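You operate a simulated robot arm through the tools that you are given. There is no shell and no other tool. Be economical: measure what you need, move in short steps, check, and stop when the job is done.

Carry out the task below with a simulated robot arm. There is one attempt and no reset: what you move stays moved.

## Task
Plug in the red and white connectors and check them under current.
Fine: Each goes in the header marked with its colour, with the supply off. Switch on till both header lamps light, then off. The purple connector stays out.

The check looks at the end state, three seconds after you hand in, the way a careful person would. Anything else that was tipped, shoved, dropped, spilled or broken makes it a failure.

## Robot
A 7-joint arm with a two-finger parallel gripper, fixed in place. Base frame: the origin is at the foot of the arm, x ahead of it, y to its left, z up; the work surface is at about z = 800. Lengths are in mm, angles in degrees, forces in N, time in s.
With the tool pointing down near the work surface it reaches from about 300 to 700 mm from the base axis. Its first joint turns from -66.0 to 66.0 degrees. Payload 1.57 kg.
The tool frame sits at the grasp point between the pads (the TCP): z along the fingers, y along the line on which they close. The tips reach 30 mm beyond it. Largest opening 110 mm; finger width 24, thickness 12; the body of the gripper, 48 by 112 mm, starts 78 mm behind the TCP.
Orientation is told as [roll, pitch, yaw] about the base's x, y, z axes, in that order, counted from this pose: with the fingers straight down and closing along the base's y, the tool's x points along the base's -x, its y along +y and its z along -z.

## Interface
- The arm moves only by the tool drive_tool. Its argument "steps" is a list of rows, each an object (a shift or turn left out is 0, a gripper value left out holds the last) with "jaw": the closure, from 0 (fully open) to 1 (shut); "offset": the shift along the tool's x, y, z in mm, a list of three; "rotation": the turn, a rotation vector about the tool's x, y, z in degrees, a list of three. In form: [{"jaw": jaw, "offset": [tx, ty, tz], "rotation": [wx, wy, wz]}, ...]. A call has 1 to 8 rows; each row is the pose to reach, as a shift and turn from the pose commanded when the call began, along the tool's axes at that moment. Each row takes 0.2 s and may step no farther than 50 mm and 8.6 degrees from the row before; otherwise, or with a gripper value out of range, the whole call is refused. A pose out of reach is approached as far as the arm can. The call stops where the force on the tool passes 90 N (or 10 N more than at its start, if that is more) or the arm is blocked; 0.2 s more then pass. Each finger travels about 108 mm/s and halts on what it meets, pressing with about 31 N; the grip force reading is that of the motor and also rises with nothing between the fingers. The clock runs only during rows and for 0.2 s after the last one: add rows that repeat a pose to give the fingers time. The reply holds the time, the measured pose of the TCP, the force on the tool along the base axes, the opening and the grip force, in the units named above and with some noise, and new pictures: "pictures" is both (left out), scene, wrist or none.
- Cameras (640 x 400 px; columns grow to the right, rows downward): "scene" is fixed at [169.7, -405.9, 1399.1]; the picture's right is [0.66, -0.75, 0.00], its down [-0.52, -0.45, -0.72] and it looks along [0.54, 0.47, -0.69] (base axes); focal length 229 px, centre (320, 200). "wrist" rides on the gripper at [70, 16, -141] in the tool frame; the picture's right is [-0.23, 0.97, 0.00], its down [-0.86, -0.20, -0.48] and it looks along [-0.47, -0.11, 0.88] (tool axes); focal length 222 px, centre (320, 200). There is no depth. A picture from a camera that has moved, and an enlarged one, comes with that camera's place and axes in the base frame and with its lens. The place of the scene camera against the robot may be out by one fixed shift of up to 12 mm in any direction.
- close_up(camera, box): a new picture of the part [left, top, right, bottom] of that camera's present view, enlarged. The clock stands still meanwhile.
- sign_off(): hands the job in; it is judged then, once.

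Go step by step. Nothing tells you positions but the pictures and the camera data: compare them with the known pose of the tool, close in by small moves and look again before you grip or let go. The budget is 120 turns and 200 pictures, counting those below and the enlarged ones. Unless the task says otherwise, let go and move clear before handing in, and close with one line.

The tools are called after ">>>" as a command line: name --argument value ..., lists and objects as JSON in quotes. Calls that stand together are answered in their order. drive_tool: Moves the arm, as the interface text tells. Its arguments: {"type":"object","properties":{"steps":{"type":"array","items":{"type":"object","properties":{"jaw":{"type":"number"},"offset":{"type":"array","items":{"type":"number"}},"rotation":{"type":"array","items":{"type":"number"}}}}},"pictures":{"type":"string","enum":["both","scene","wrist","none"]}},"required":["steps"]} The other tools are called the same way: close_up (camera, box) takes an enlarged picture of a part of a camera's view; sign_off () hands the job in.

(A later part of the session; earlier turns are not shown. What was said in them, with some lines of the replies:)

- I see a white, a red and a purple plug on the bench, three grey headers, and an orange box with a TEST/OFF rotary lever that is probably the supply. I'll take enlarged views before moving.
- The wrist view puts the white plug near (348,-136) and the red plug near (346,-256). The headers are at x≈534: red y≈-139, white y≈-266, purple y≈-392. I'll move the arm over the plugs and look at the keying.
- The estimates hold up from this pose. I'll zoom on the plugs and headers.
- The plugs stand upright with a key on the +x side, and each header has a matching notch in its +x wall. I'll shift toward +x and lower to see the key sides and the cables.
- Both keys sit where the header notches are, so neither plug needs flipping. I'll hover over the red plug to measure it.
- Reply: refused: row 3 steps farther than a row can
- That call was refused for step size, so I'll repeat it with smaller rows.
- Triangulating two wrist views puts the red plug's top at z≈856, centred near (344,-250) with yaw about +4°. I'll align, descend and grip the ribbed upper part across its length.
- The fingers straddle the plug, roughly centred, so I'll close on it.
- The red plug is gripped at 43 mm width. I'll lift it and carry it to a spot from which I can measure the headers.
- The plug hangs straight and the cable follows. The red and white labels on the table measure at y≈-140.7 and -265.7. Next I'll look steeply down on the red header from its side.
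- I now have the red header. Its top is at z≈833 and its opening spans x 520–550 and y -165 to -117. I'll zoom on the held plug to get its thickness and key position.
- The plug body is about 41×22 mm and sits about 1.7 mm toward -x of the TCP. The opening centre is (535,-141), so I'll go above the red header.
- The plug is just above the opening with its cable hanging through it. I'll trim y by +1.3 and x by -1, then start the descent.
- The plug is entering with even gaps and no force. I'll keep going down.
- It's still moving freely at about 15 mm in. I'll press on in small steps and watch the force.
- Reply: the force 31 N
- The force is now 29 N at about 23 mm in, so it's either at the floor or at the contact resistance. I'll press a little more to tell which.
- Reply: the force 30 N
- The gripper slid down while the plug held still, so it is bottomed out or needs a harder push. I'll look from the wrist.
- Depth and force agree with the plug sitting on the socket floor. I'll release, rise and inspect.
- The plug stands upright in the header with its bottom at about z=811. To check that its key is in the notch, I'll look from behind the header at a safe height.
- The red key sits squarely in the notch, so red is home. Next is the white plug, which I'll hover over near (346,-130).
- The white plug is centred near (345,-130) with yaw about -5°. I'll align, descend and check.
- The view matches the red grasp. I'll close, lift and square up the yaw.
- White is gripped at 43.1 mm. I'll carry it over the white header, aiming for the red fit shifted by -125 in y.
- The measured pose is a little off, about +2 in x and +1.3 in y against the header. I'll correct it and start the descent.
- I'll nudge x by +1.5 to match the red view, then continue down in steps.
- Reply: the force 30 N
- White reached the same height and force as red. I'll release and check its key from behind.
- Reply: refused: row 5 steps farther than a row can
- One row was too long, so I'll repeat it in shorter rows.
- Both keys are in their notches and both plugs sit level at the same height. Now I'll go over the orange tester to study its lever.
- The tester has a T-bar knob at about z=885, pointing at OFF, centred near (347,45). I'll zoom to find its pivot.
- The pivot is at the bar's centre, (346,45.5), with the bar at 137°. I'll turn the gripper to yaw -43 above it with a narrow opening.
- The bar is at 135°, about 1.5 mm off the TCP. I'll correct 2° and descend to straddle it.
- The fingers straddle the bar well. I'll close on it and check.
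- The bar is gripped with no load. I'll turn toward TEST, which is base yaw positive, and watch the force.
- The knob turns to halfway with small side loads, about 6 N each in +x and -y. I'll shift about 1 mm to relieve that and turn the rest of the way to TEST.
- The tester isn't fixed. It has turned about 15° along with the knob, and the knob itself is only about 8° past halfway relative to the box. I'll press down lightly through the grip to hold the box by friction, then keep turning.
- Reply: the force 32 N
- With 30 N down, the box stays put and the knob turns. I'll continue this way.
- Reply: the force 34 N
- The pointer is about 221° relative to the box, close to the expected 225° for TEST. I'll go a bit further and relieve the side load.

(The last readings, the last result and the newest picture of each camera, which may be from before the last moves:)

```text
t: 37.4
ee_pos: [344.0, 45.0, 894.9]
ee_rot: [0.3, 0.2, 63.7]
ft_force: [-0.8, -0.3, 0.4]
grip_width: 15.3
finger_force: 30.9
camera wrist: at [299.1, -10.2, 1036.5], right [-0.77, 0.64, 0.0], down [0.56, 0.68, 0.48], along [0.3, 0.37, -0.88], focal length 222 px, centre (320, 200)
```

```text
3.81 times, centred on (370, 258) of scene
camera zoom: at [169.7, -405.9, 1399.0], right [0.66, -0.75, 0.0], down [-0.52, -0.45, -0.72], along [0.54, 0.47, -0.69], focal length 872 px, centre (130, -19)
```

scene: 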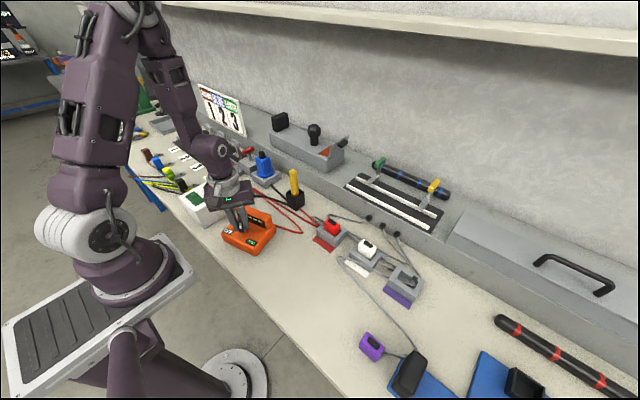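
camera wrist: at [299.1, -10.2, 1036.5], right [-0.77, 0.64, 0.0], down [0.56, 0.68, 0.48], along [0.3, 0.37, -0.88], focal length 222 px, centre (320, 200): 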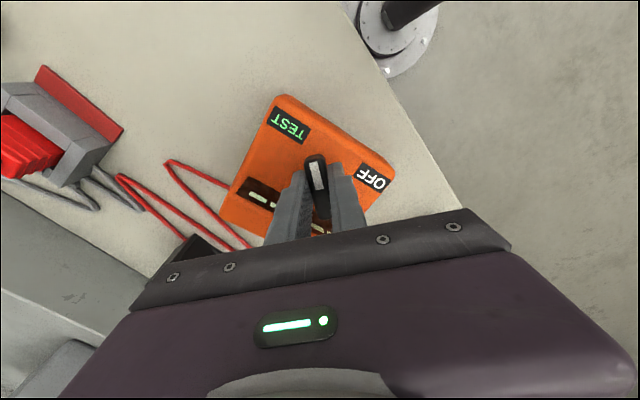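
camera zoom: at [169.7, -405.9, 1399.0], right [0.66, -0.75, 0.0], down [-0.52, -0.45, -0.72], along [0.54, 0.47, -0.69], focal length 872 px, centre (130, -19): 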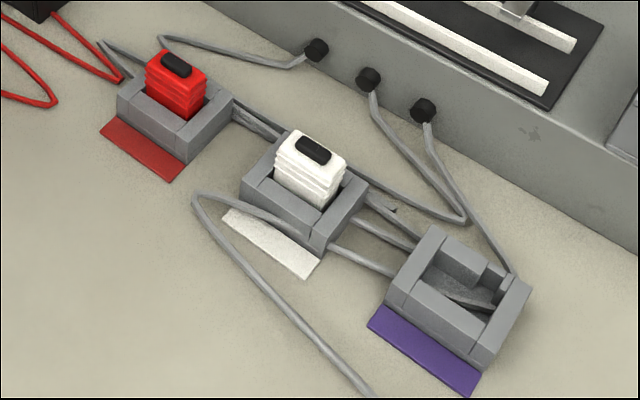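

The knob is at TEST relative to the box, but I see no lamps. Before going further I'll inspect the panel, the header faces and the other switches near the headers.

>>> close_up --camera "scene" --box '[225, 95, 365, 195]'

>>> close_up --camera "scene" --box '[240, 160, 350, 250]'

>>> close_up --camera "scene" --box '[235, 200, 275, 235]'

>>> close_up --camera "scene" --box '[310, 210, 385, 270]'

```text
4.00 times, centred on (295, 145) of scene
camera zoom: at [169.7, -405.9, 1399.0], right [0.66, -0.75, 0.0], down [-0.52, -0.45, -0.72], along [0.54, 0.47, -0.69], focal length 916 px, centre (420, 420)
```

zoom: 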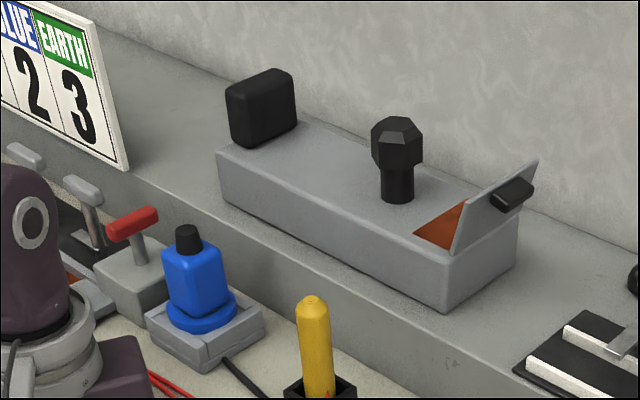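

```text
4.44 times, centred on (295, 205) of scene
camera zoom: at [169.7, -405.9, 1399.0], right [0.66, -0.75, 0.0], down [-0.52, -0.45, -0.72], along [0.54, 0.47, -0.69], focal length 1018 px, centre (431, 178)
```

zoom: 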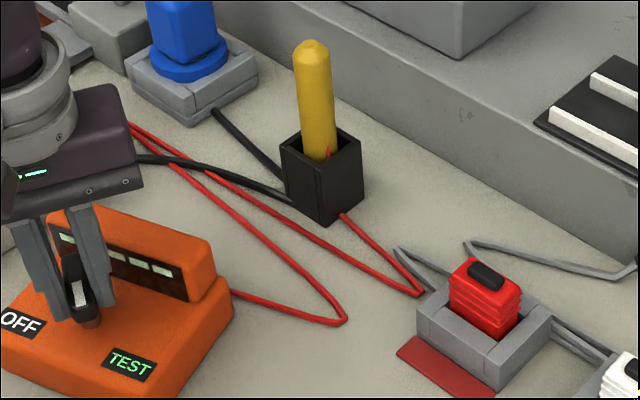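

```text
11.43 times, centred on (255, 218) of scene
camera zoom: at [169.7, -405.9, 1399.0], right [0.66, -0.75, 0.0], down [-0.52, -0.45, -0.72], along [0.54, 0.47, -0.69], focal length 2617 px, centre (1063, 0)
```

zoom: 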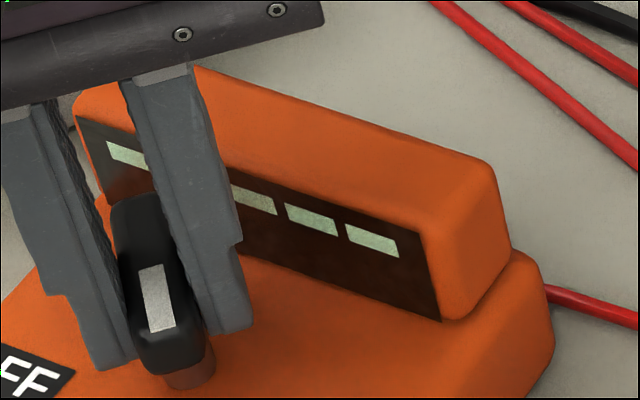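

```text
6.67 times, centred on (348, 240) of scene
camera zoom: at [169.7, -405.9, 1399.0], right [0.66, -0.75, 0.0], down [-0.52, -0.45, -0.72], along [0.54, 0.47, -0.69], focal length 1526 px, centre (137, -67)
```

zoom: 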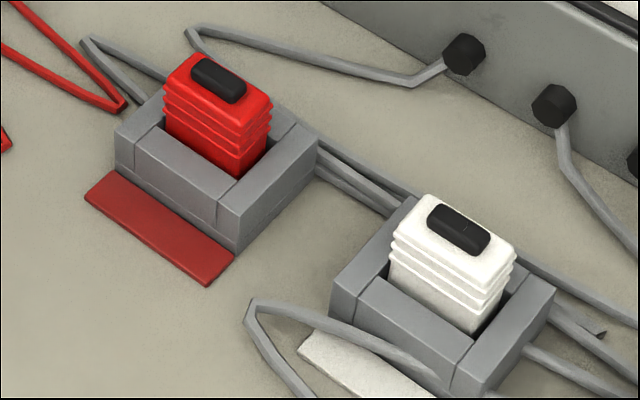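

No header lamp responds, and the orange unit's red leads run to the probe holder, so it may be a separate tester and not the supply. I'll search the rest of the bench for the real supply switch.

>>> close_up --camera "scene" --box '[430, 200, 640, 400]'

>>> close_up --camera "scene" --box '[340, 300, 560, 400]'

>>> close_up --camera "scene" --box '[320, 140, 480, 240]'

>>> close_up --camera "scene" --box '[90, 70, 290, 200]'

```text
2.00 times, centred on (535, 300) of scene
camera zoom: at [169.7, -405.9, 1399.0], right [0.66, -0.75, 0.0], down [-0.52, -0.45, -0.72], along [0.54, 0.47, -0.69], focal length 458 px, centre (-110, 0)
```

zoom: 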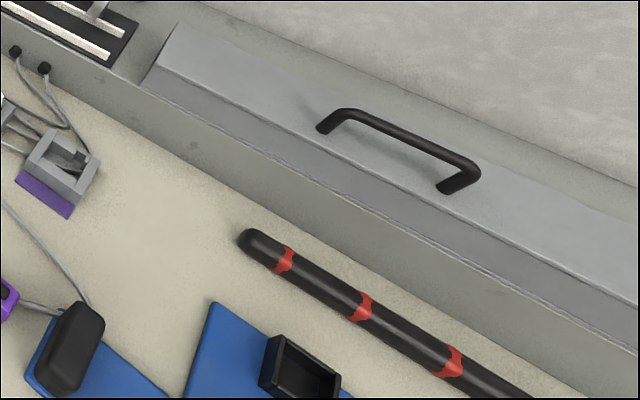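

```text
2.91 times, centred on (450, 350) of scene
camera zoom: at [169.7, -405.9, 1399.0], right [0.66, -0.75, 0.0], down [-0.52, -0.45, -0.72], along [0.54, 0.47, -0.69], focal length 666 px, centre (-58, -236)
```

zoom: 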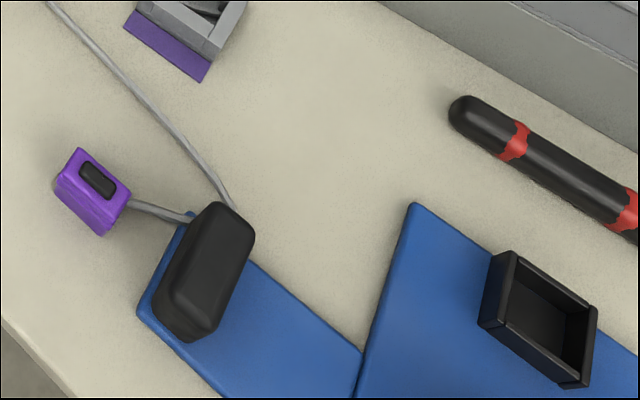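

```text
4.00 times, centred on (400, 190) of scene
camera zoom: at [169.7, -405.9, 1399.0], right [0.66, -0.75, 0.0], down [-0.52, -0.45, -0.72], along [0.54, 0.47, -0.69], focal length 916 px, centre (0, 240)
```

zoom: 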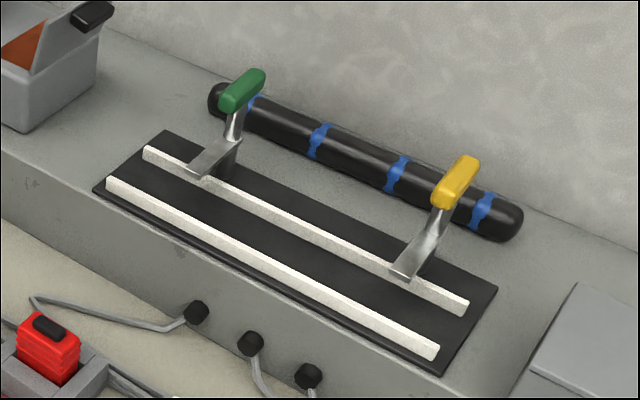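

```text
3.08 times, centred on (190, 135) of scene
camera zoom: at [169.7, -405.9, 1399.0], right [0.66, -0.75, 0.0], down [-0.52, -0.45, -0.72], along [0.54, 0.47, -0.69], focal length 704 px, centre (720, 400)
```

zoom: 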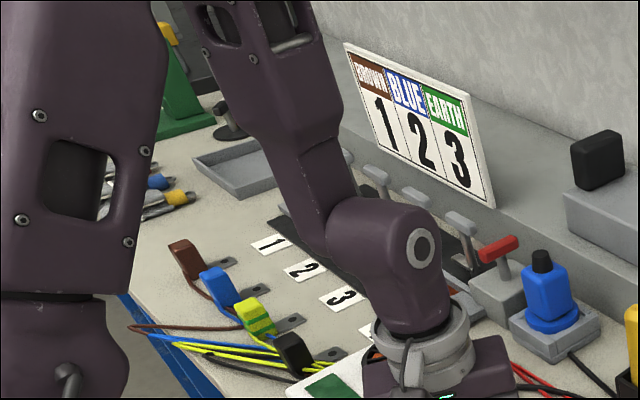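

The wording "till the lamps light" hints at a delay, and the clock only runs during rows. I'll hold at TEST a while and look again.

>>> drive_tool --steps '[{"offset": [0, 0, 1]}, {"offset": [0, 0, 1.5]}, {"offset": [0, 0, 1.5], "rotation": [0, 0, -3]}, {"offset": [0, 0, 1.5], "rotation": [0, 0, -3]}, {"offset": [0, 0, 1.5], "rotation": [0, 0, -3]}, {"offset": [0, 0, 1.5], "rotation": [0, 0, -3]}, {"offset": [0, 0, 1.5], "rotation": [0, 0, -3]}, {"offset": [0, 0, 1.5], "rotation": [0, 0, -3]}]' --pictures "scene"

>>> close_up --camera "scene" --box '[210, 180, 410, 305]'

```text
t: 39.2
ee_pos: [345.8, 46.6, 894.2]
ee_rot: [0.0, -0.2, 66.6]
ft_force: [1.0, 1.1, -0.4]
grip_width: 15.4
finger_force: 30.9
```

scene: 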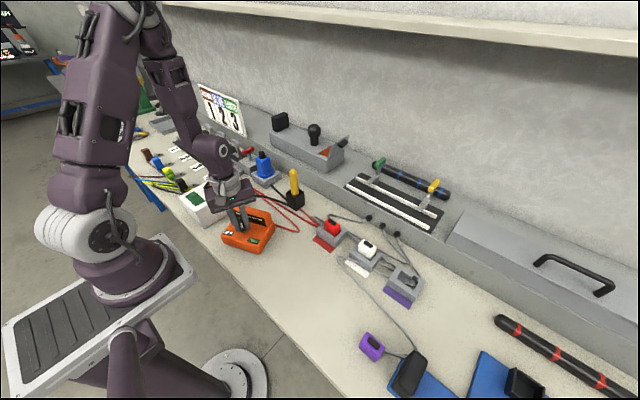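

```text
3.20 times, centred on (310, 242) of scene
camera zoom: at [169.7, -405.9, 1399.1], right [0.66, -0.75, 0.0], down [-0.52, -0.45, -0.72], along [0.54, 0.47, -0.69], focal length 733 px, centre (352, 64)
```

zoom: 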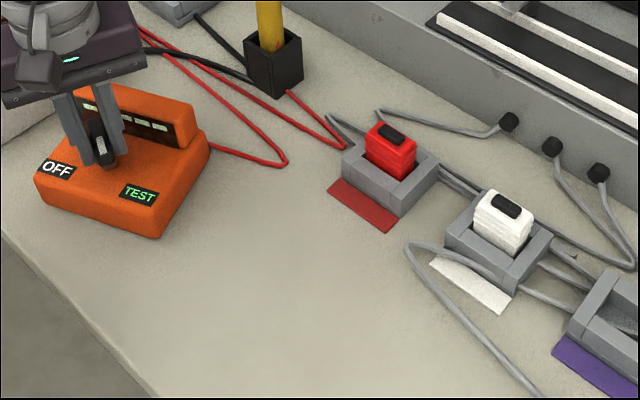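

The knob is against its TEST stop, because the box now turns with it, and no lamp responds. The orange unit is a standalone probe tester and not the header supply. I'll turn the knob back to OFF and bring the box back to its original pose the same way.

>>> drive_tool --steps '[{"offset": [0, 0, 1], "rotation": [0, 0, 0]}, {"offset": [0, 0, 1.5], "rotation": [0, 0, 8]}, {"offset": [0, 0, 1.5], "rotation": [0, 0, 16]}, {"offset": [0, 0, 1.5], "rotation": [0, 0, 24]}, {"offset": [0, 0, 1.5], "rotation": [0, 0, 32]}, {"offset": [0, 0, 1.5], "rotation": [0, 0, 40]}, {"offset": [0, 0, 1.5], "rotation": [0, 0, 48]}, {"offset": [0, 0, 1.5], "rotation": [0, 0, 56]}]' --pictures "none"

>>> close_up --camera "scene" --box '[210, 195, 290, 265]'

```text
t: 41.0
ee_pos: [343.2, 45.6, 893.3]
ee_rot: [-0.1, 0.0, 10.4]
ft_force: [-4.1, 18.0, 20.7]
grip_width: 15.6
finger_force: 30.6
```

```text
5.71 times, centred on (250, 230) of scene
camera zoom: at [169.3, -405.5, 1399.2], right [0.66, -0.75, 0.0], down [-0.52, -0.45, -0.72], along [0.55, 0.47, -0.69], focal length 1308 px, centre (720, 29)
```

zoom: 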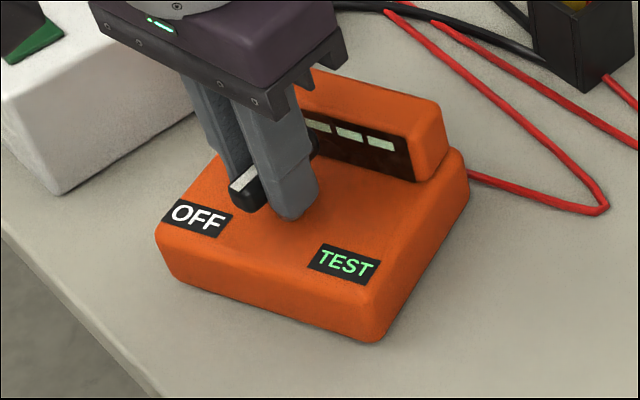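

The knob is going back while the box stays at about 22°. I'll continue to the OFF stop and relieve the y load.

>>> drive_tool --steps '[{"offset": [0, 0.8, 0.3], "rotation": [0, 0, 8]}, {"offset": [0, 0.8, 0.3], "rotation": [0, 0, 16]}, {"offset": [0, 0.8, 0.3], "rotation": [0, 0, 24]}, {"offset": [0, 0.8, 0.3], "rotation": [0, 0, 32]}, {"offset": [0, 0.8, -1], "rotation": [0, 0, 32]}]' --pictures "none"

>>> close_up --camera "scene" --box '[210, 195, 290, 265]'

```text
t: 42.2
ee_pos: [345.0, 45.6, 893.2]
ee_rot: [-0.1, 0.0, -21.8]
ft_force: [0.1, -0.2, 0.2]
grip_width: 15.6
finger_force: 30.7
```

```text
5.71 times, centred on (250, 230) of scene
camera zoom: at [169.7, -405.9, 1399.0], right [0.66, -0.75, 0.0], down [-0.52, -0.45, -0.72], along [0.54, 0.47, -0.69], focal length 1308 px, centre (720, 29)
```

zoom: 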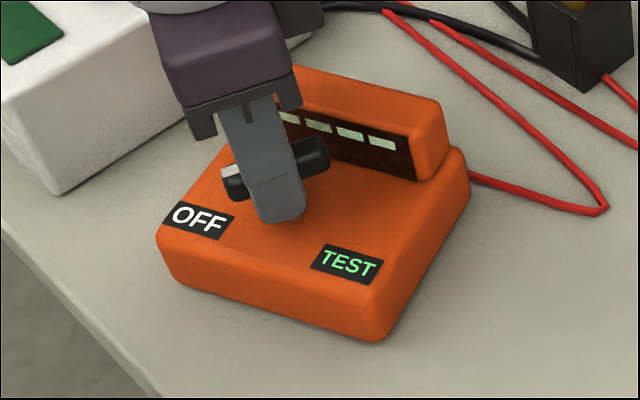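

The knob is at its OFF stop. Now I'll rotate the box itself back by about 23°, without pressing.

>>> drive_tool --steps '[{"rotation": [0, 0, 8]}, {"rotation": [0, 0, 16]}, {"rotation": [0, 0, 23.5]}, {"rotation": [0, 0, 23.5]}]' --pictures "none"

>>> close_up --camera "scene" --box '[210, 195, 290, 265]'

```text
t: 43.2
ee_pos: [345.0, 45.9, 893.3]
ee_rot: [0.1, 0.1, -45.0]
ft_force: [-0.6, 0.3, 1.0]
grip_width: 15.6
finger_force: 31.2
```

```text
5.71 times, centred on (250, 230) of scene
camera zoom: at [169.7, -405.9, 1399.0], right [0.66, -0.75, 0.0], down [-0.52, -0.45, -0.72], along [0.54, 0.47, -0.69], focal length 1308 px, centre (720, 29)
```

zoom: 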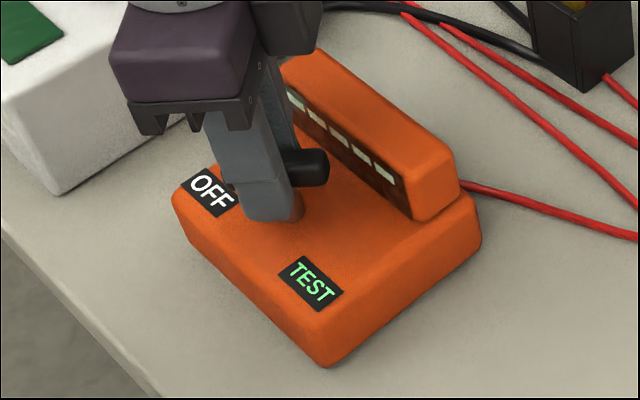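

The tester is back almost exactly where it was, with its knob at OFF. I'll let go and lift. The plugs may simply not be pressed fully home, so next I'll test that with a firmer push on top.

>>> drive_tool --steps '[{"jaw": 0.67}, {"jaw": 0.67}, {"offset": [0, 0, -40]}, {"offset": [0, 0, -85], "rotation": [0, 0, -8]}, {"offset": [0, 0, -100], "rotation": [0, 0, -16]}, {"offset": [0, 0, -100], "rotation": [0, 0, -24]}, {"offset": [0, 0, -100], "rotation": [0, 0, -32]}, {"offset": [0, 0, -100], "rotation": [0, 0, -40]}]' --pictures "none"

>>> close_up --camera "scene" --box '[210, 195, 290, 265]'

```text
t: 45.0
ee_pos: [346.3, 46.3, 992.6]
ee_rot: [-0.1, 0.1, -4.9]
ft_force: [0.0, 0.3, -1.1]
grip_width: 36.3
finger_force: 0.1
```

```text
5.71 times, centred on (250, 230) of scene
camera zoom: at [169.7, -405.9, 1399.1], right [0.66, -0.75, 0.0], down [-0.52, -0.45, -0.72], along [0.54, 0.47, -0.69], focal length 1308 px, centre (720, 29)
```

zoom: 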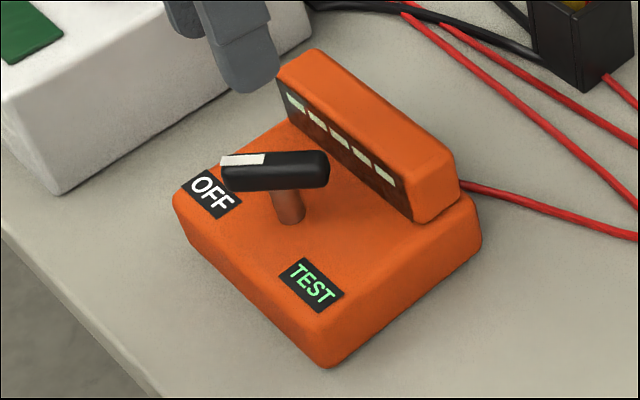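

The tester looks unchanged from the start. Now I'll bring closed fingers above the red plug.

>>> drive_tool --steps '[{"offset": [-34, -28, 0], "rotation": [0, 0, -5], "jaw": 1}, {"offset": [-68, -56, 0], "rotation": [0, 0, -5]}, {"offset": [-102, -84, 0], "rotation": [0, 0, -5]}, {"offset": [-136, -112, 0], "rotation": [0, 0, -5]}, {"offset": [-170, -140, 10], "rotation": [0, 0, -5]}, {"offset": [-205, -169.3, 20], "rotation": [0, 0, -5]}, {"offset": [-205, -169.3, 60], "rotation": [0, 0, -5]}, {"offset": [-205, -169.3, 70], "rotation": [0, 0, -5]}]' --pictures "wrist"

>>> close_up --camera "scene" --box '[300, 190, 380, 250]'

```text
t: 46.8
ee_pos: [536.1, -140.6, 922.6]
ee_rot: [0.0, -0.1, 0.1]
ft_force: [0.3, 0.3, 1.2]
grip_width: 0.0
finger_force: 21.3
camera wrist: at [466.1, -125.2, 1063.7], right [0.23, 0.97, 0.0], down [0.86, -0.2, 0.48], along [0.47, -0.11, -0.88], focal length 222 px, centre (320, 200)
```

wrist: 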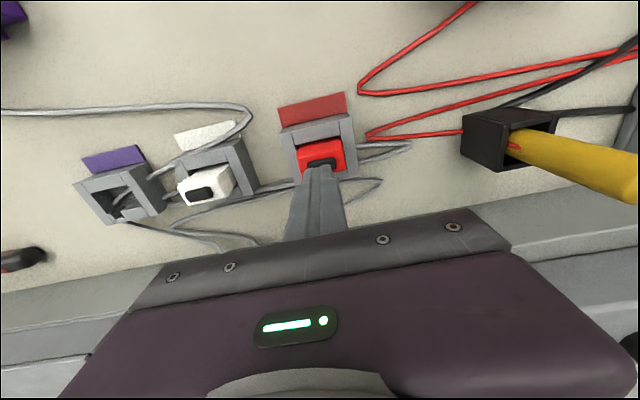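

```text
6.67 times, centred on (340, 220) of scene
camera zoom: at [169.7, -405.9, 1399.1], right [0.66, -0.75, 0.0], down [-0.52, -0.45, -0.72], along [0.54, 0.47, -0.69], focal length 1526 px, centre (187, 67)
```

zoom: 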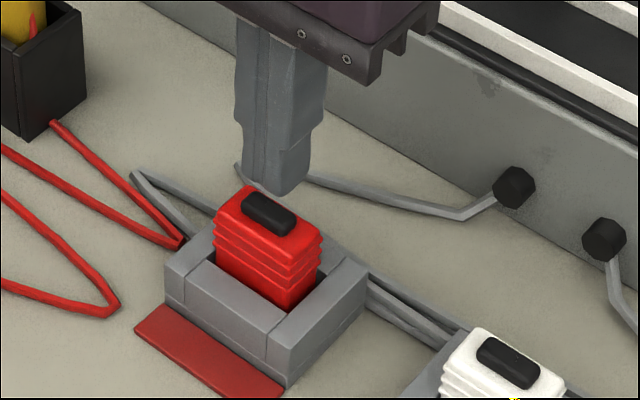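

The closed fingers are centred above the red plug. I'll press down gently.

>>> drive_tool --steps '[{"offset": [0, 0, 12]}, {"offset": [0, 0, 18]}, {"offset": [0, 0, 21]}, {"offset": [0, 0, 23]}, {"offset": [0, 0, 24.5]}]' --pictures "none"

>>> close_up --camera "scene" --box '[300, 190, 380, 250]'

```text
t: 48.0
ee_pos: [535.5, -140.5, 898.5]
ee_rot: [0.0, 0.0, 0.0]
ft_force: [0.5, 0.1, 0.4]
grip_width: 0.0
finger_force: 20.9
```

```text
6.67 times, centred on (340, 220) of scene
camera zoom: at [169.7, -405.9, 1399.1], right [0.66, -0.75, 0.0], down [-0.52, -0.45, -0.72], along [0.54, 0.47, -0.69], focal length 1526 px, centre (187, 67)
```

zoom: 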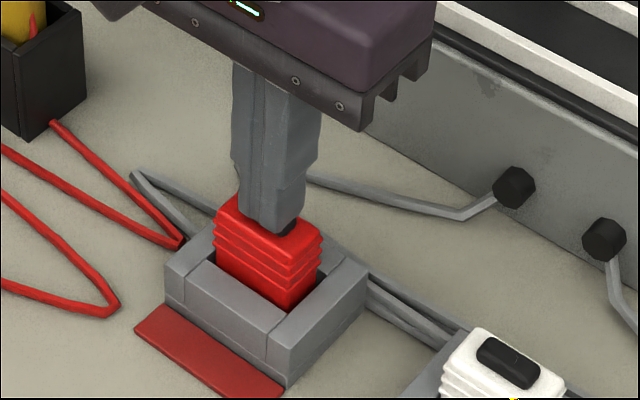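

>>> drive_tool --steps '[{"offset": [0, 0, 1]}, {"offset": [0, 0, 2]}, {"offset": [0, 0, 3]}, {"offset": [0, 0, 4]}]' --pictures "none"

```text
t: 49.0
ee_pos: [534.5, -139.4, 894.2]
ee_rot: [0.0, 0.0, 0.0]
ft_force: [1.6, -0.4, -0.1]
grip_width: 0.1
finger_force: 21.4
```

>>> close_up --camera "scene" --box '[300, 190, 380, 250]'

>>> close_up --camera "wrist" --box '[240, 110, 400, 210]'

```text
6.67 times, centred on (340, 220) of scene
camera zoom: at [169.7, -405.9, 1399.1], right [0.66, -0.75, 0.0], down [-0.52, -0.45, -0.72], along [0.54, 0.47, -0.69], focal length 1526 px, centre (187, 67)
```

zoom: 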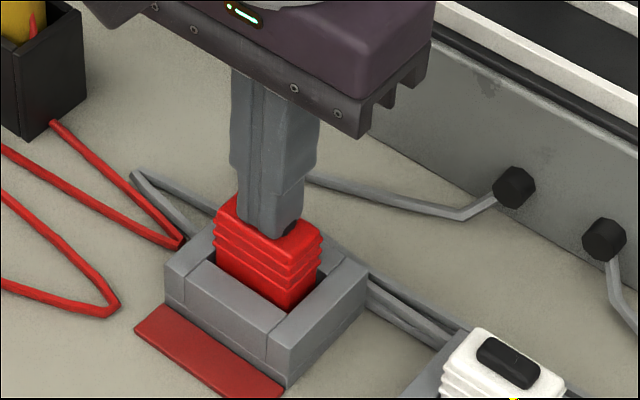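

```text
4.00 times, centred on (320, 160) of wrist
camera zoom: at [464.9, -124.5, 1036.2], right [0.23, 0.97, 0.0], down [0.86, -0.2, 0.48], along [0.47, -0.11, -0.88], focal length 888 px, centre (320, 360)
```

zoom: 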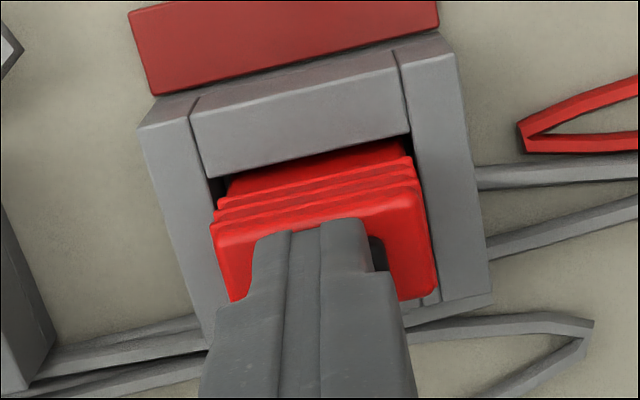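

The plug hasn't moved and the tips are just reaching its top face. I'll press on.

>>> drive_tool --steps '[{"offset": [0, 0, 1]}, {"offset": [0, 0, 2]}, {"offset": [0, 0, 3]}, {"offset": [0, 0, 4]}]' --pictures "none"

>>> close_up --camera "scene" --box '[300, 190, 380, 250]'

```text
t: 50.0
ee_pos: [536.0, -140.9, 893.8]
ee_rot: [-0.1, -0.3, 0.1]
ft_force: [-19.0, 6.7, 83.9]
grip_width: 0.3
finger_force: 21.4
```

```text
6.67 times, centred on (340, 220) of scene
camera zoom: at [167.8, -405.4, 1399.5], right [0.66, -0.75, 0.0], down [-0.52, -0.45, -0.72], along [0.55, 0.47, -0.69], focal length 1526 px, centre (187, 67)
```

zoom: 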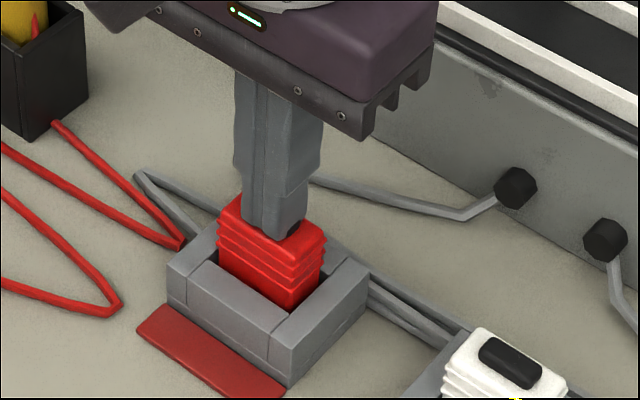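

At 84 N the plug doesn't budge, so it is fully seated. The switch must therefore be elsewhere, so I'll back off and inspect the fan box, the blue unit and the red lever.

>>> drive_tool --steps '[{"offset": [0, 0, -10]}, {"offset": [0, 0, -55]}, {"offset": [0, 0, -100]}, {"offset": [5, 0, -148]}, {"offset": [10, 40, -168]}, {"offset": [20, 85, -168]}, {"offset": [30, 130, -168]}, {"offset": [40, 175, -168]}]' --pictures "none"

>>> drive_tool --steps '[{"offset": [5, 45, 0]}, {"offset": [10, 90, 0]}, {"offset": [15, 135, 0]}, {"offset": [16, 145, 0]}]'

>>> close_up --camera "wrist" --box '[340, 110, 520, 220]'

>>> close_up --camera "scene" --box '[300, 205, 400, 275]'

```text
t: 51.8
ee_pos: [494.0, 36.1, 1057.8]
ee_rot: [0.0, 0.0, -0.1]
ft_force: [-0.7, -0.6, 0.0]
grip_width: 0.0
finger_force: 21.1
```

```text
t: 52.8
ee_pos: [477.9, 179.9, 1058.6]
ee_rot: [0.0, 0.0, 0.0]
ft_force: [0.1, -0.1, -0.4]
grip_width: 0.3
finger_force: 21.8
camera wrist: at [407.5, 195.9, 1199.9], right [0.23, 0.97, 0.0], down [0.86, -0.2, 0.48], along [0.47, -0.11, -0.88], focal length 222 px, centre (320, 200)
```

scene: 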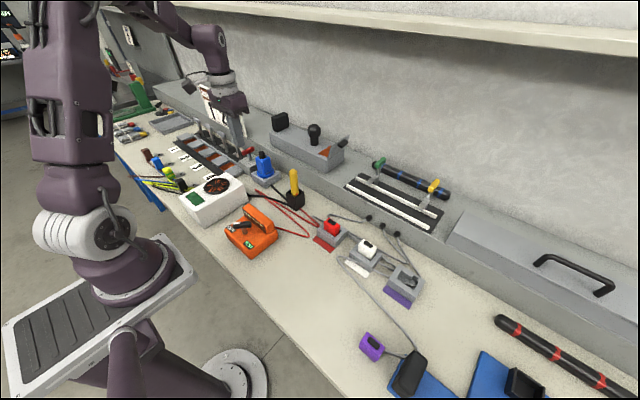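
wrist: 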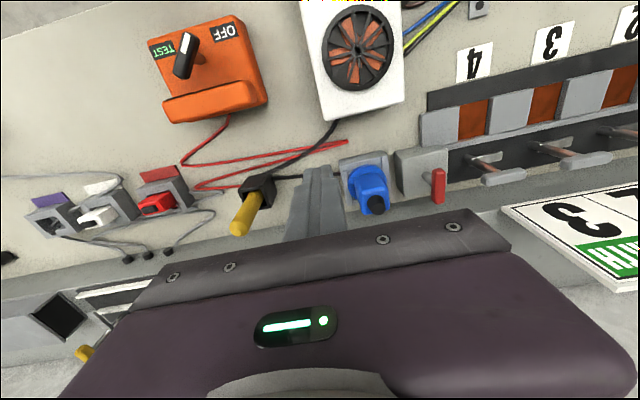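

```text
3.56 times, centred on (430, 165) of wrist
camera zoom: at [407.5, 195.9, 1199.9], right [0.23, 0.97, 0.0], down [0.86, -0.2, 0.48], along [0.47, -0.11, -0.88], focal length 790 px, centre (-71, 324)
```

zoom: 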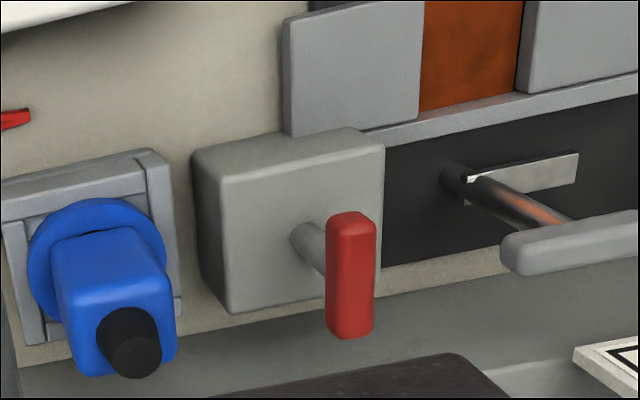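

```text
5.71 times, centred on (350, 240) of scene
camera zoom: at [169.7, -405.9, 1399.1], right [0.66, -0.75, 0.0], down [-0.52, -0.45, -0.72], along [0.54, 0.47, -0.69], focal length 1308 px, centre (149, -29)
```

zoom: 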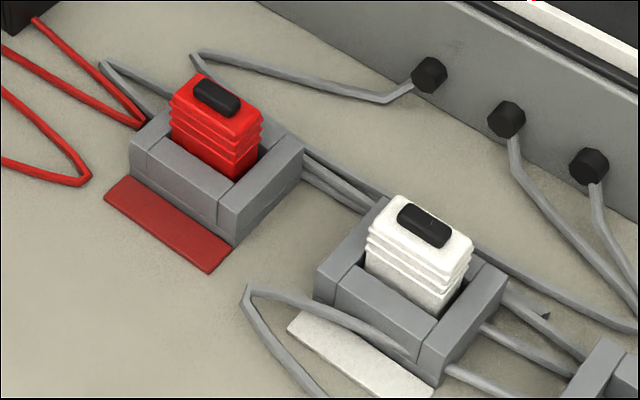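

The red T-handle on the grey box beside the blue mains socket looks like the supply isolator. It sits near (578,331,908) with its bar along x. I'll hover above it.

>>> drive_tool --steps '[{"offset": [-20, 30, 0], "jaw": 0.67}, {"offset": [-40, 60, 10]}, {"offset": [-60, 90, 25]}, {"offset": [-80, 120, 40]}, {"offset": [-100, 151, 60]}, {"offset": [-100, 151, 74]}, {"offset": [-100, 151, 74]}]'

>>> close_up --camera "wrist" --box '[240, 110, 400, 210]'

>>> close_up --camera "scene" --box '[215, 120, 305, 190]'

```text
t: 54.4
ee_pos: [580.3, 330.2, 984.0]
ee_rot: [0.0, 0.1, 0.0]
ft_force: [0.2, 0.4, 0.2]
grip_width: 36.1
finger_force: 0.0
camera wrist: at [509.1, 346.4, 1126.0], right [0.23, 0.97, 0.0], down [0.86, -0.2, 0.48], along [0.47, -0.11, -0.88], focal length 222 px, centre (320, 200)
```

scene: 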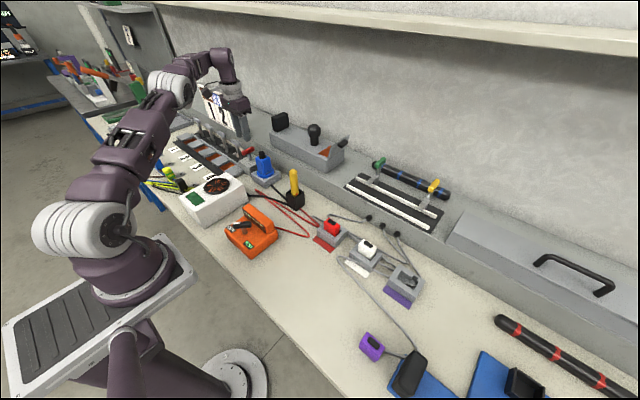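
wrist: 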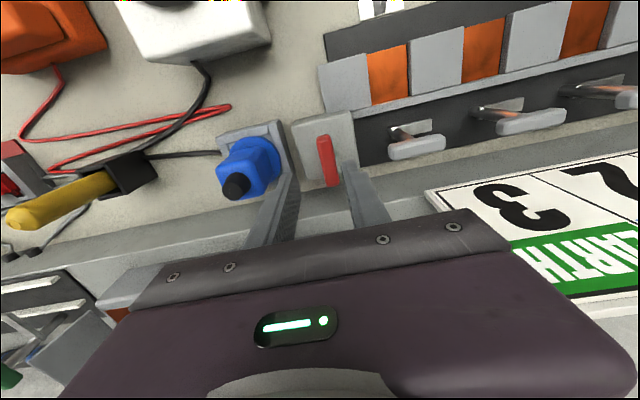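

```text
4.00 times, centred on (320, 160) of wrist
camera zoom: at [509.1, 346.4, 1126.0], right [0.23, 0.97, 0.0], down [0.86, -0.2, 0.48], along [0.47, -0.11, -0.88], focal length 888 px, centre (320, 360)
```

zoom: 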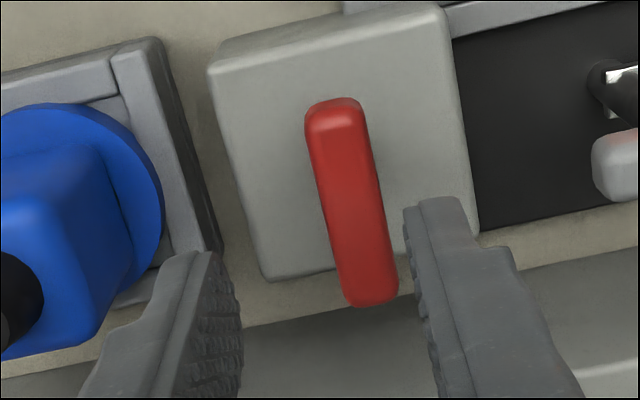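

```text
5.71 times, centred on (260, 155) of scene
camera zoom: at [169.7, -405.9, 1399.1], right [0.66, -0.75, 0.0], down [-0.52, -0.45, -0.72], along [0.54, 0.47, -0.69], focal length 1308 px, centre (663, 457)
```

zoom: 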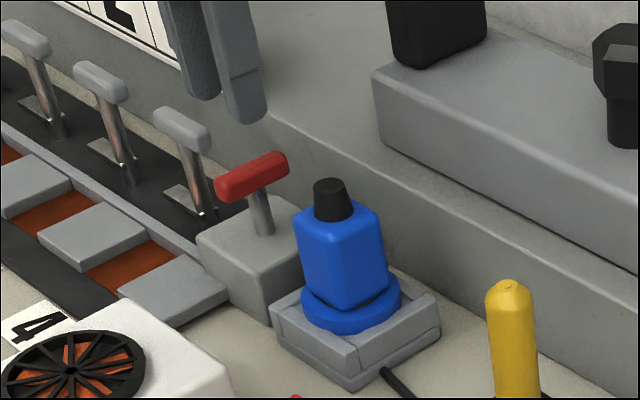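

It's a rotary T-handle, centred near (583,337.5) with its top at z≈908. I'll align and lower around it.

>>> drive_tool --steps '[{"offset": [-3.4, 7.2, 0]}, {"offset": [-3.4, 7.2, 30]}, {"offset": [-3.4, 7.2, 55]}, {"offset": [-3.4, 7.2, 69]}, {"offset": [-3.4, 7.2, 69]}]' --pictures "wrist"

>>> close_up --camera "wrist" --box '[240, 110, 400, 210]'

>>> close_up --camera "scene" --box '[215, 120, 305, 190]'

```text
t: 55.6
ee_pos: [582.3, 337.8, 915.8]
ee_rot: [0.1, 0.0, 0.0]
ft_force: [0.6, 0.2, 0.2]
grip_width: 36.3
finger_force: 0.2
out of reach, approached as far as the arm can: row 1
camera wrist: at [511.7, 353.5, 1056.7], right [0.23, 0.97, 0.0], down [0.86, -0.2, 0.48], along [0.47, -0.11, -0.88], focal length 222 px, centre (320, 200)
```

wrist: 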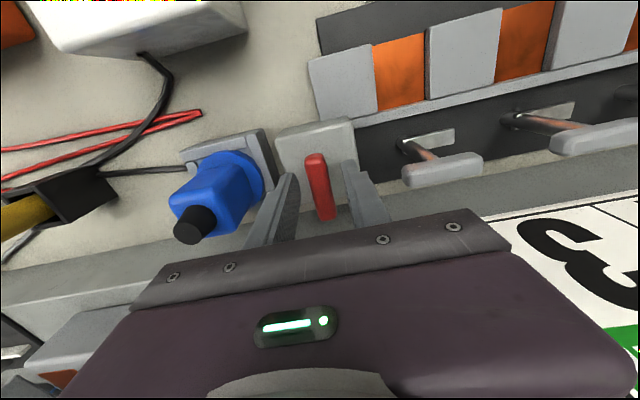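

```text
4.00 times, centred on (320, 160) of wrist
camera zoom: at [511.7, 353.5, 1056.7], right [0.23, 0.97, 0.0], down [0.86, -0.2, 0.48], along [0.47, -0.11, -0.88], focal length 888 px, centre (320, 360)
```

zoom: 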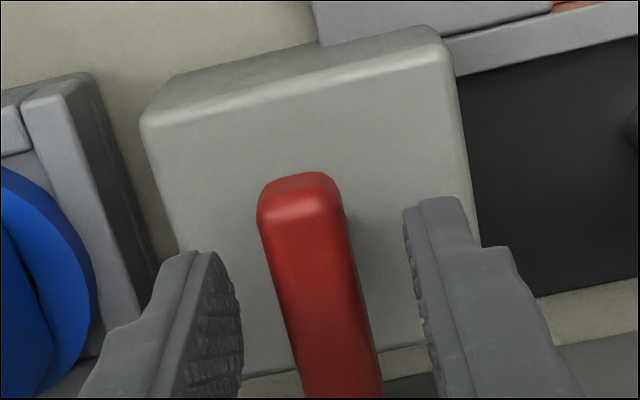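

```text
5.71 times, centred on (260, 155) of scene
camera zoom: at [169.7, -405.9, 1399.1], right [0.66, -0.75, 0.0], down [-0.52, -0.45, -0.72], along [0.54, 0.47, -0.69], focal length 1308 px, centre (663, 457)
```

zoom: 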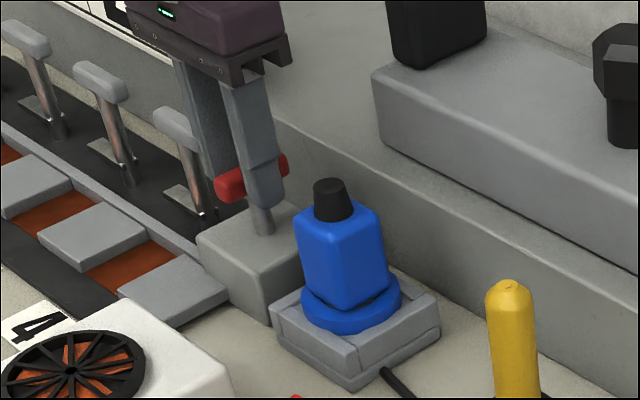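

The handle is well centred. I'll grip it and try a small turn.

>>> drive_tool --steps '[{"jaw": 0.8}, {"jaw": 1}, {"jaw": 1}, {"jaw": 1}]' --pictures "none"

>>> drive_tool --steps '[{"rotation": [0, 0, -5]}, {"rotation": [0, 0, -10]}, {"rotation": [0, 0, -15]}]' --pictures "none"

>>> close_up --camera "scene" --box '[215, 120, 305, 190]'

```text
t: 56.6
ee_pos: [581.9, 337.8, 915.1]
ee_rot: [-0.1, 0.0, 0.0]
ft_force: [0.0, -1.2, -2.4]
grip_width: 15.9
finger_force: 31.1
```

```text
t: 57.4
ee_pos: [582.1, 337.8, 915.1]
ee_rot: [0.0, 0.1, 15.1]
ft_force: [-0.4, -4.7, -6.0]
grip_width: 21.9
finger_force: 35.6
```

```text
5.71 times, centred on (260, 155) of scene
camera zoom: at [169.7, -406.0, 1399.0], right [0.66, -0.75, 0.0], down [-0.52, -0.45, -0.72], along [0.54, 0.47, -0.69], focal length 1308 px, centre (663, 457)
```

zoom: 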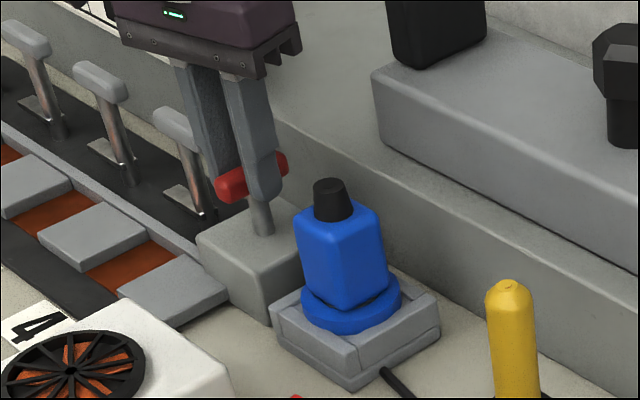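

The handle doesn't turn that way, because the pads were forced open instead. I'll return and try the other direction.

>>> drive_tool --steps '[{"rotation": [0, 0, 8]}, {"rotation": [0, 0, 15]}, {"rotation": [0, 0, 15]}, {"rotation": [0, 0, 20]}, {"rotation": [0, 0, 25]}]' --pictures "none"

>>> close_up --camera "scene" --box '[215, 120, 305, 190]'

```text
t: 58.6
ee_pos: [581.6, 337.6, 916.5]
ee_rot: [0.0, 0.0, -10.0]
ft_force: [5.9, 2.0, -5.0]
grip_width: 16.1
finger_force: 31.2
```

```text
5.71 times, centred on (260, 155) of scene
camera zoom: at [169.9, -405.8, 1399.1], right [0.66, -0.75, 0.0], down [-0.52, -0.45, -0.72], along [0.54, 0.47, -0.69], focal length 1308 px, centre (663, 457)
```

zoom: 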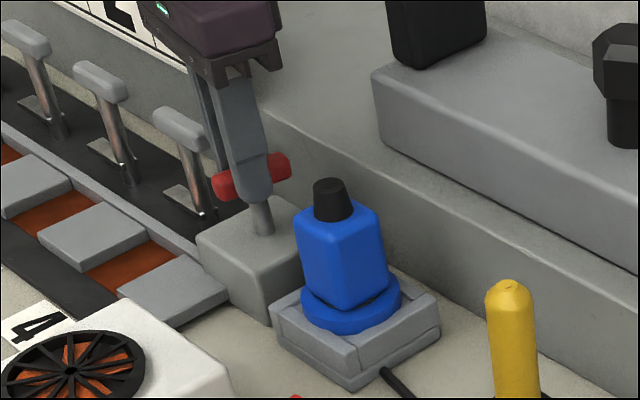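

It turns in this direction freely and the box stays put. I'll continue toward ON.

>>> drive_tool --steps '[{"rotation": [0, 0, 7]}, {"rotation": [0, 0, 14]}, {"rotation": [0, 0, 21]}, {"rotation": [0, 0, 28]}, {"rotation": [0, 0, 35]}]' --pictures "scene"

>>> close_up --camera "scene" --box '[215, 120, 415, 280]'

```text
t: 59.8
ee_pos: [583.2, 340.8, 916.2]
ee_rot: [0.4, 0.0, -45.0]
ft_force: [21.5, 28.2, -5.9]
grip_width: 15.9
finger_force: 31.3
```

scene: 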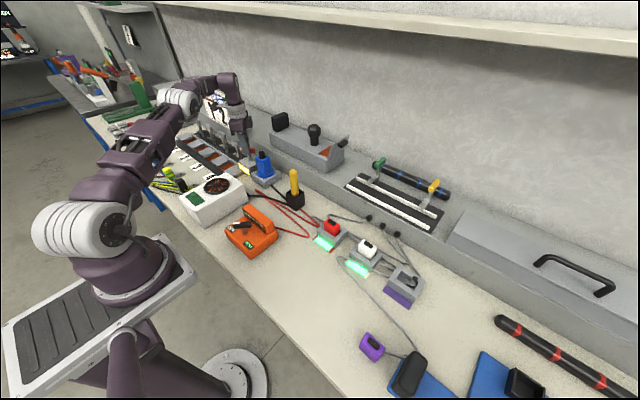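

```text
2.50 times, centred on (315, 200) of scene
camera zoom: at [170.4, -405.1, 1399.2], right [0.66, -0.75, 0.0], down [-0.52, -0.45, -0.72], along [0.54, 0.47, -0.69], focal length 572 px, centre (332, 200)
```

zoom: 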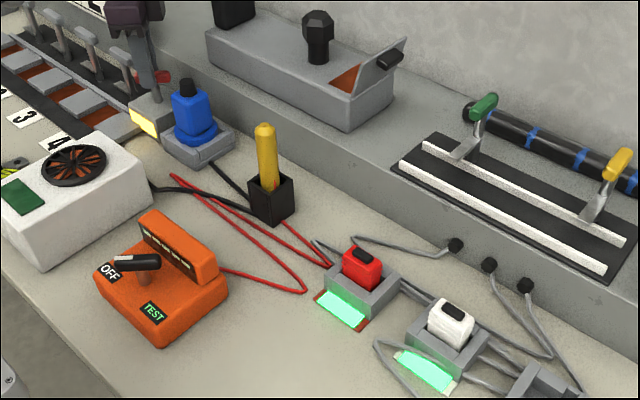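

Both header lamps glow green, and the supply's own lamp is yellow. I'll switch back off by turning the handle to its original stop.

>>> drive_tool --steps '[{"rotation": [0, 0, -7.5]}, {"rotation": [0, 0, -15]}, {"rotation": [0, 0, -22.5]}, {"rotation": [0, 0, -30]}, {"rotation": [0, 0, -37.5]}, {"rotation": [0, 0, -45]}, {"rotation": [0, 0, -47]}, {"rotation": [0, 0, -45]}]' --pictures "scene"

>>> close_up --camera "scene" --box '[215, 120, 415, 280]'

```text
t: 61.6
ee_pos: [582.3, 337.3, 917.6]
ee_rot: [-0.1, 0.0, 0.1]
ft_force: [8.0, 11.1, 5.2]
grip_width: 15.9
finger_force: 31.6
```

scene: 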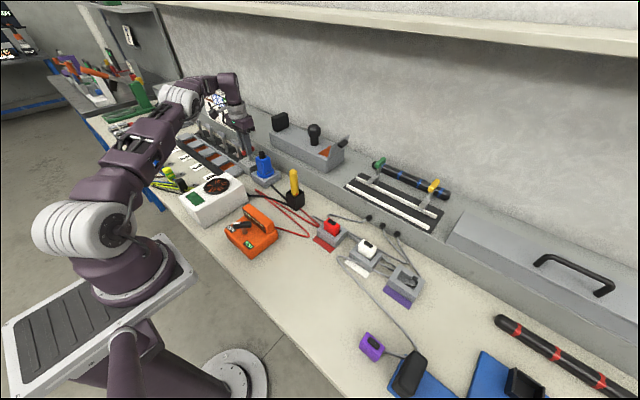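

```text
2.50 times, centred on (315, 200) of scene
camera zoom: at [169.7, -405.7, 1399.1], right [0.66, -0.75, 0.0], down [-0.52, -0.45, -0.72], along [0.54, 0.47, -0.69], focal length 572 px, centre (332, 200)
```

zoom: 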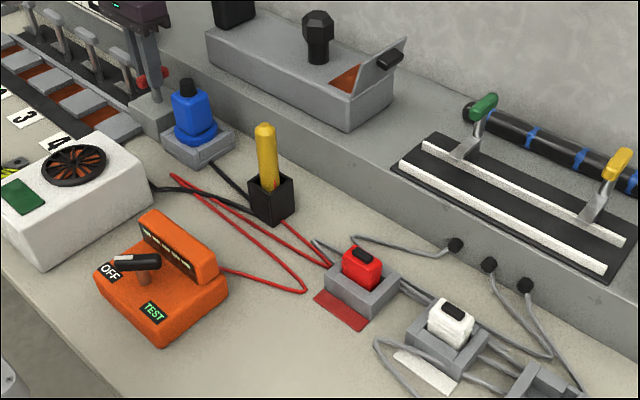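

The supply is off and all lamps are out. I'll release the handle and lift clear.

>>> drive_tool --steps '[{"jaw": 0.67}, {"jaw": 0.67}, {"offset": [0, 0, -40]}, {"offset": [0, 0, -85]}, {"offset": [20, -20, -120]}, {"offset": [50, -50, -140]}]' --pictures "scene"

>>> close_up --camera "scene" --box '[215, 120, 305, 190]'

>>> close_up --camera "scene" --box '[210, 180, 430, 320]'

```text
t: 63.0
ee_pos: [532.9, 288.1, 1057.0]
ee_rot: [0.1, -0.1, -0.2]
ft_force: [0.9, -0.4, -0.2]
grip_width: 36.3
finger_force: 0.0
out of reach, approached as far as the arm can: row 4
```

scene: 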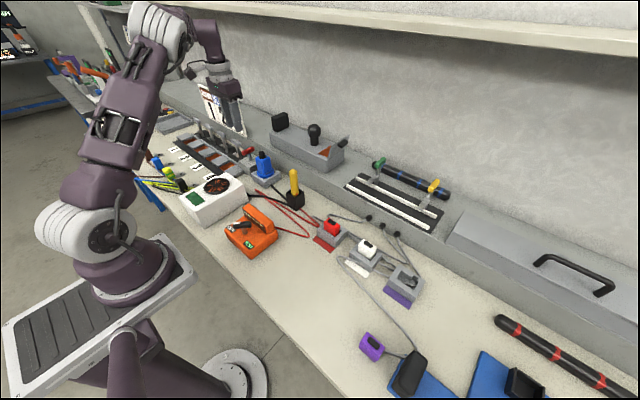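

```text
5.71 times, centred on (260, 155) of scene
camera zoom: at [169.7, -405.9, 1399.1], right [0.66, -0.75, 0.0], down [-0.52, -0.45, -0.72], along [0.54, 0.47, -0.69], focal length 1308 px, centre (663, 457)
```

zoom: 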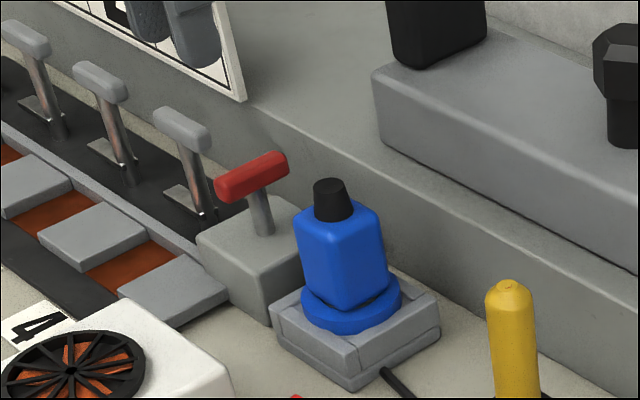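

```text
2.86 times, centred on (320, 250) of scene
camera zoom: at [169.7, -405.9, 1399.1], right [0.66, -0.75, 0.0], down [-0.52, -0.45, -0.72], along [0.54, 0.47, -0.69], focal length 654 px, centre (320, 57)
```

zoom: 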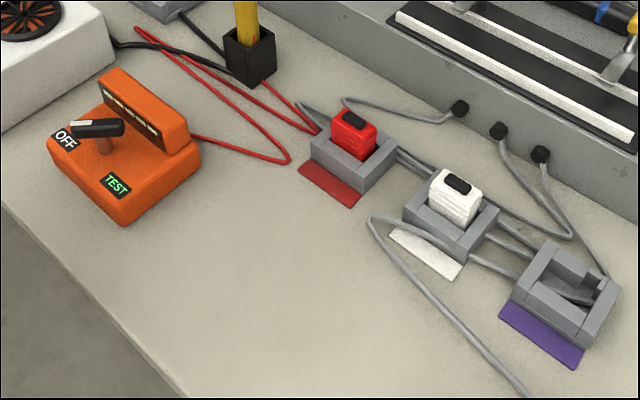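

The handle is back at its original position and all lamps are out. Red and white are seated, purple is still out, the tester is at OFF in its original place, and the arm is clear, so I'm handing in.

>>> sign_off

```text
The job is handed in.
```

The red and white connectors are in their matching headers, both header lamps lit under current, the supply is off again, and the purple connector was left out. I first mistook the orange tester for the supply: I turned its knob to TEST and swung the box about 23°, then put it back at OFF to within a millimetre or two of its original spot.
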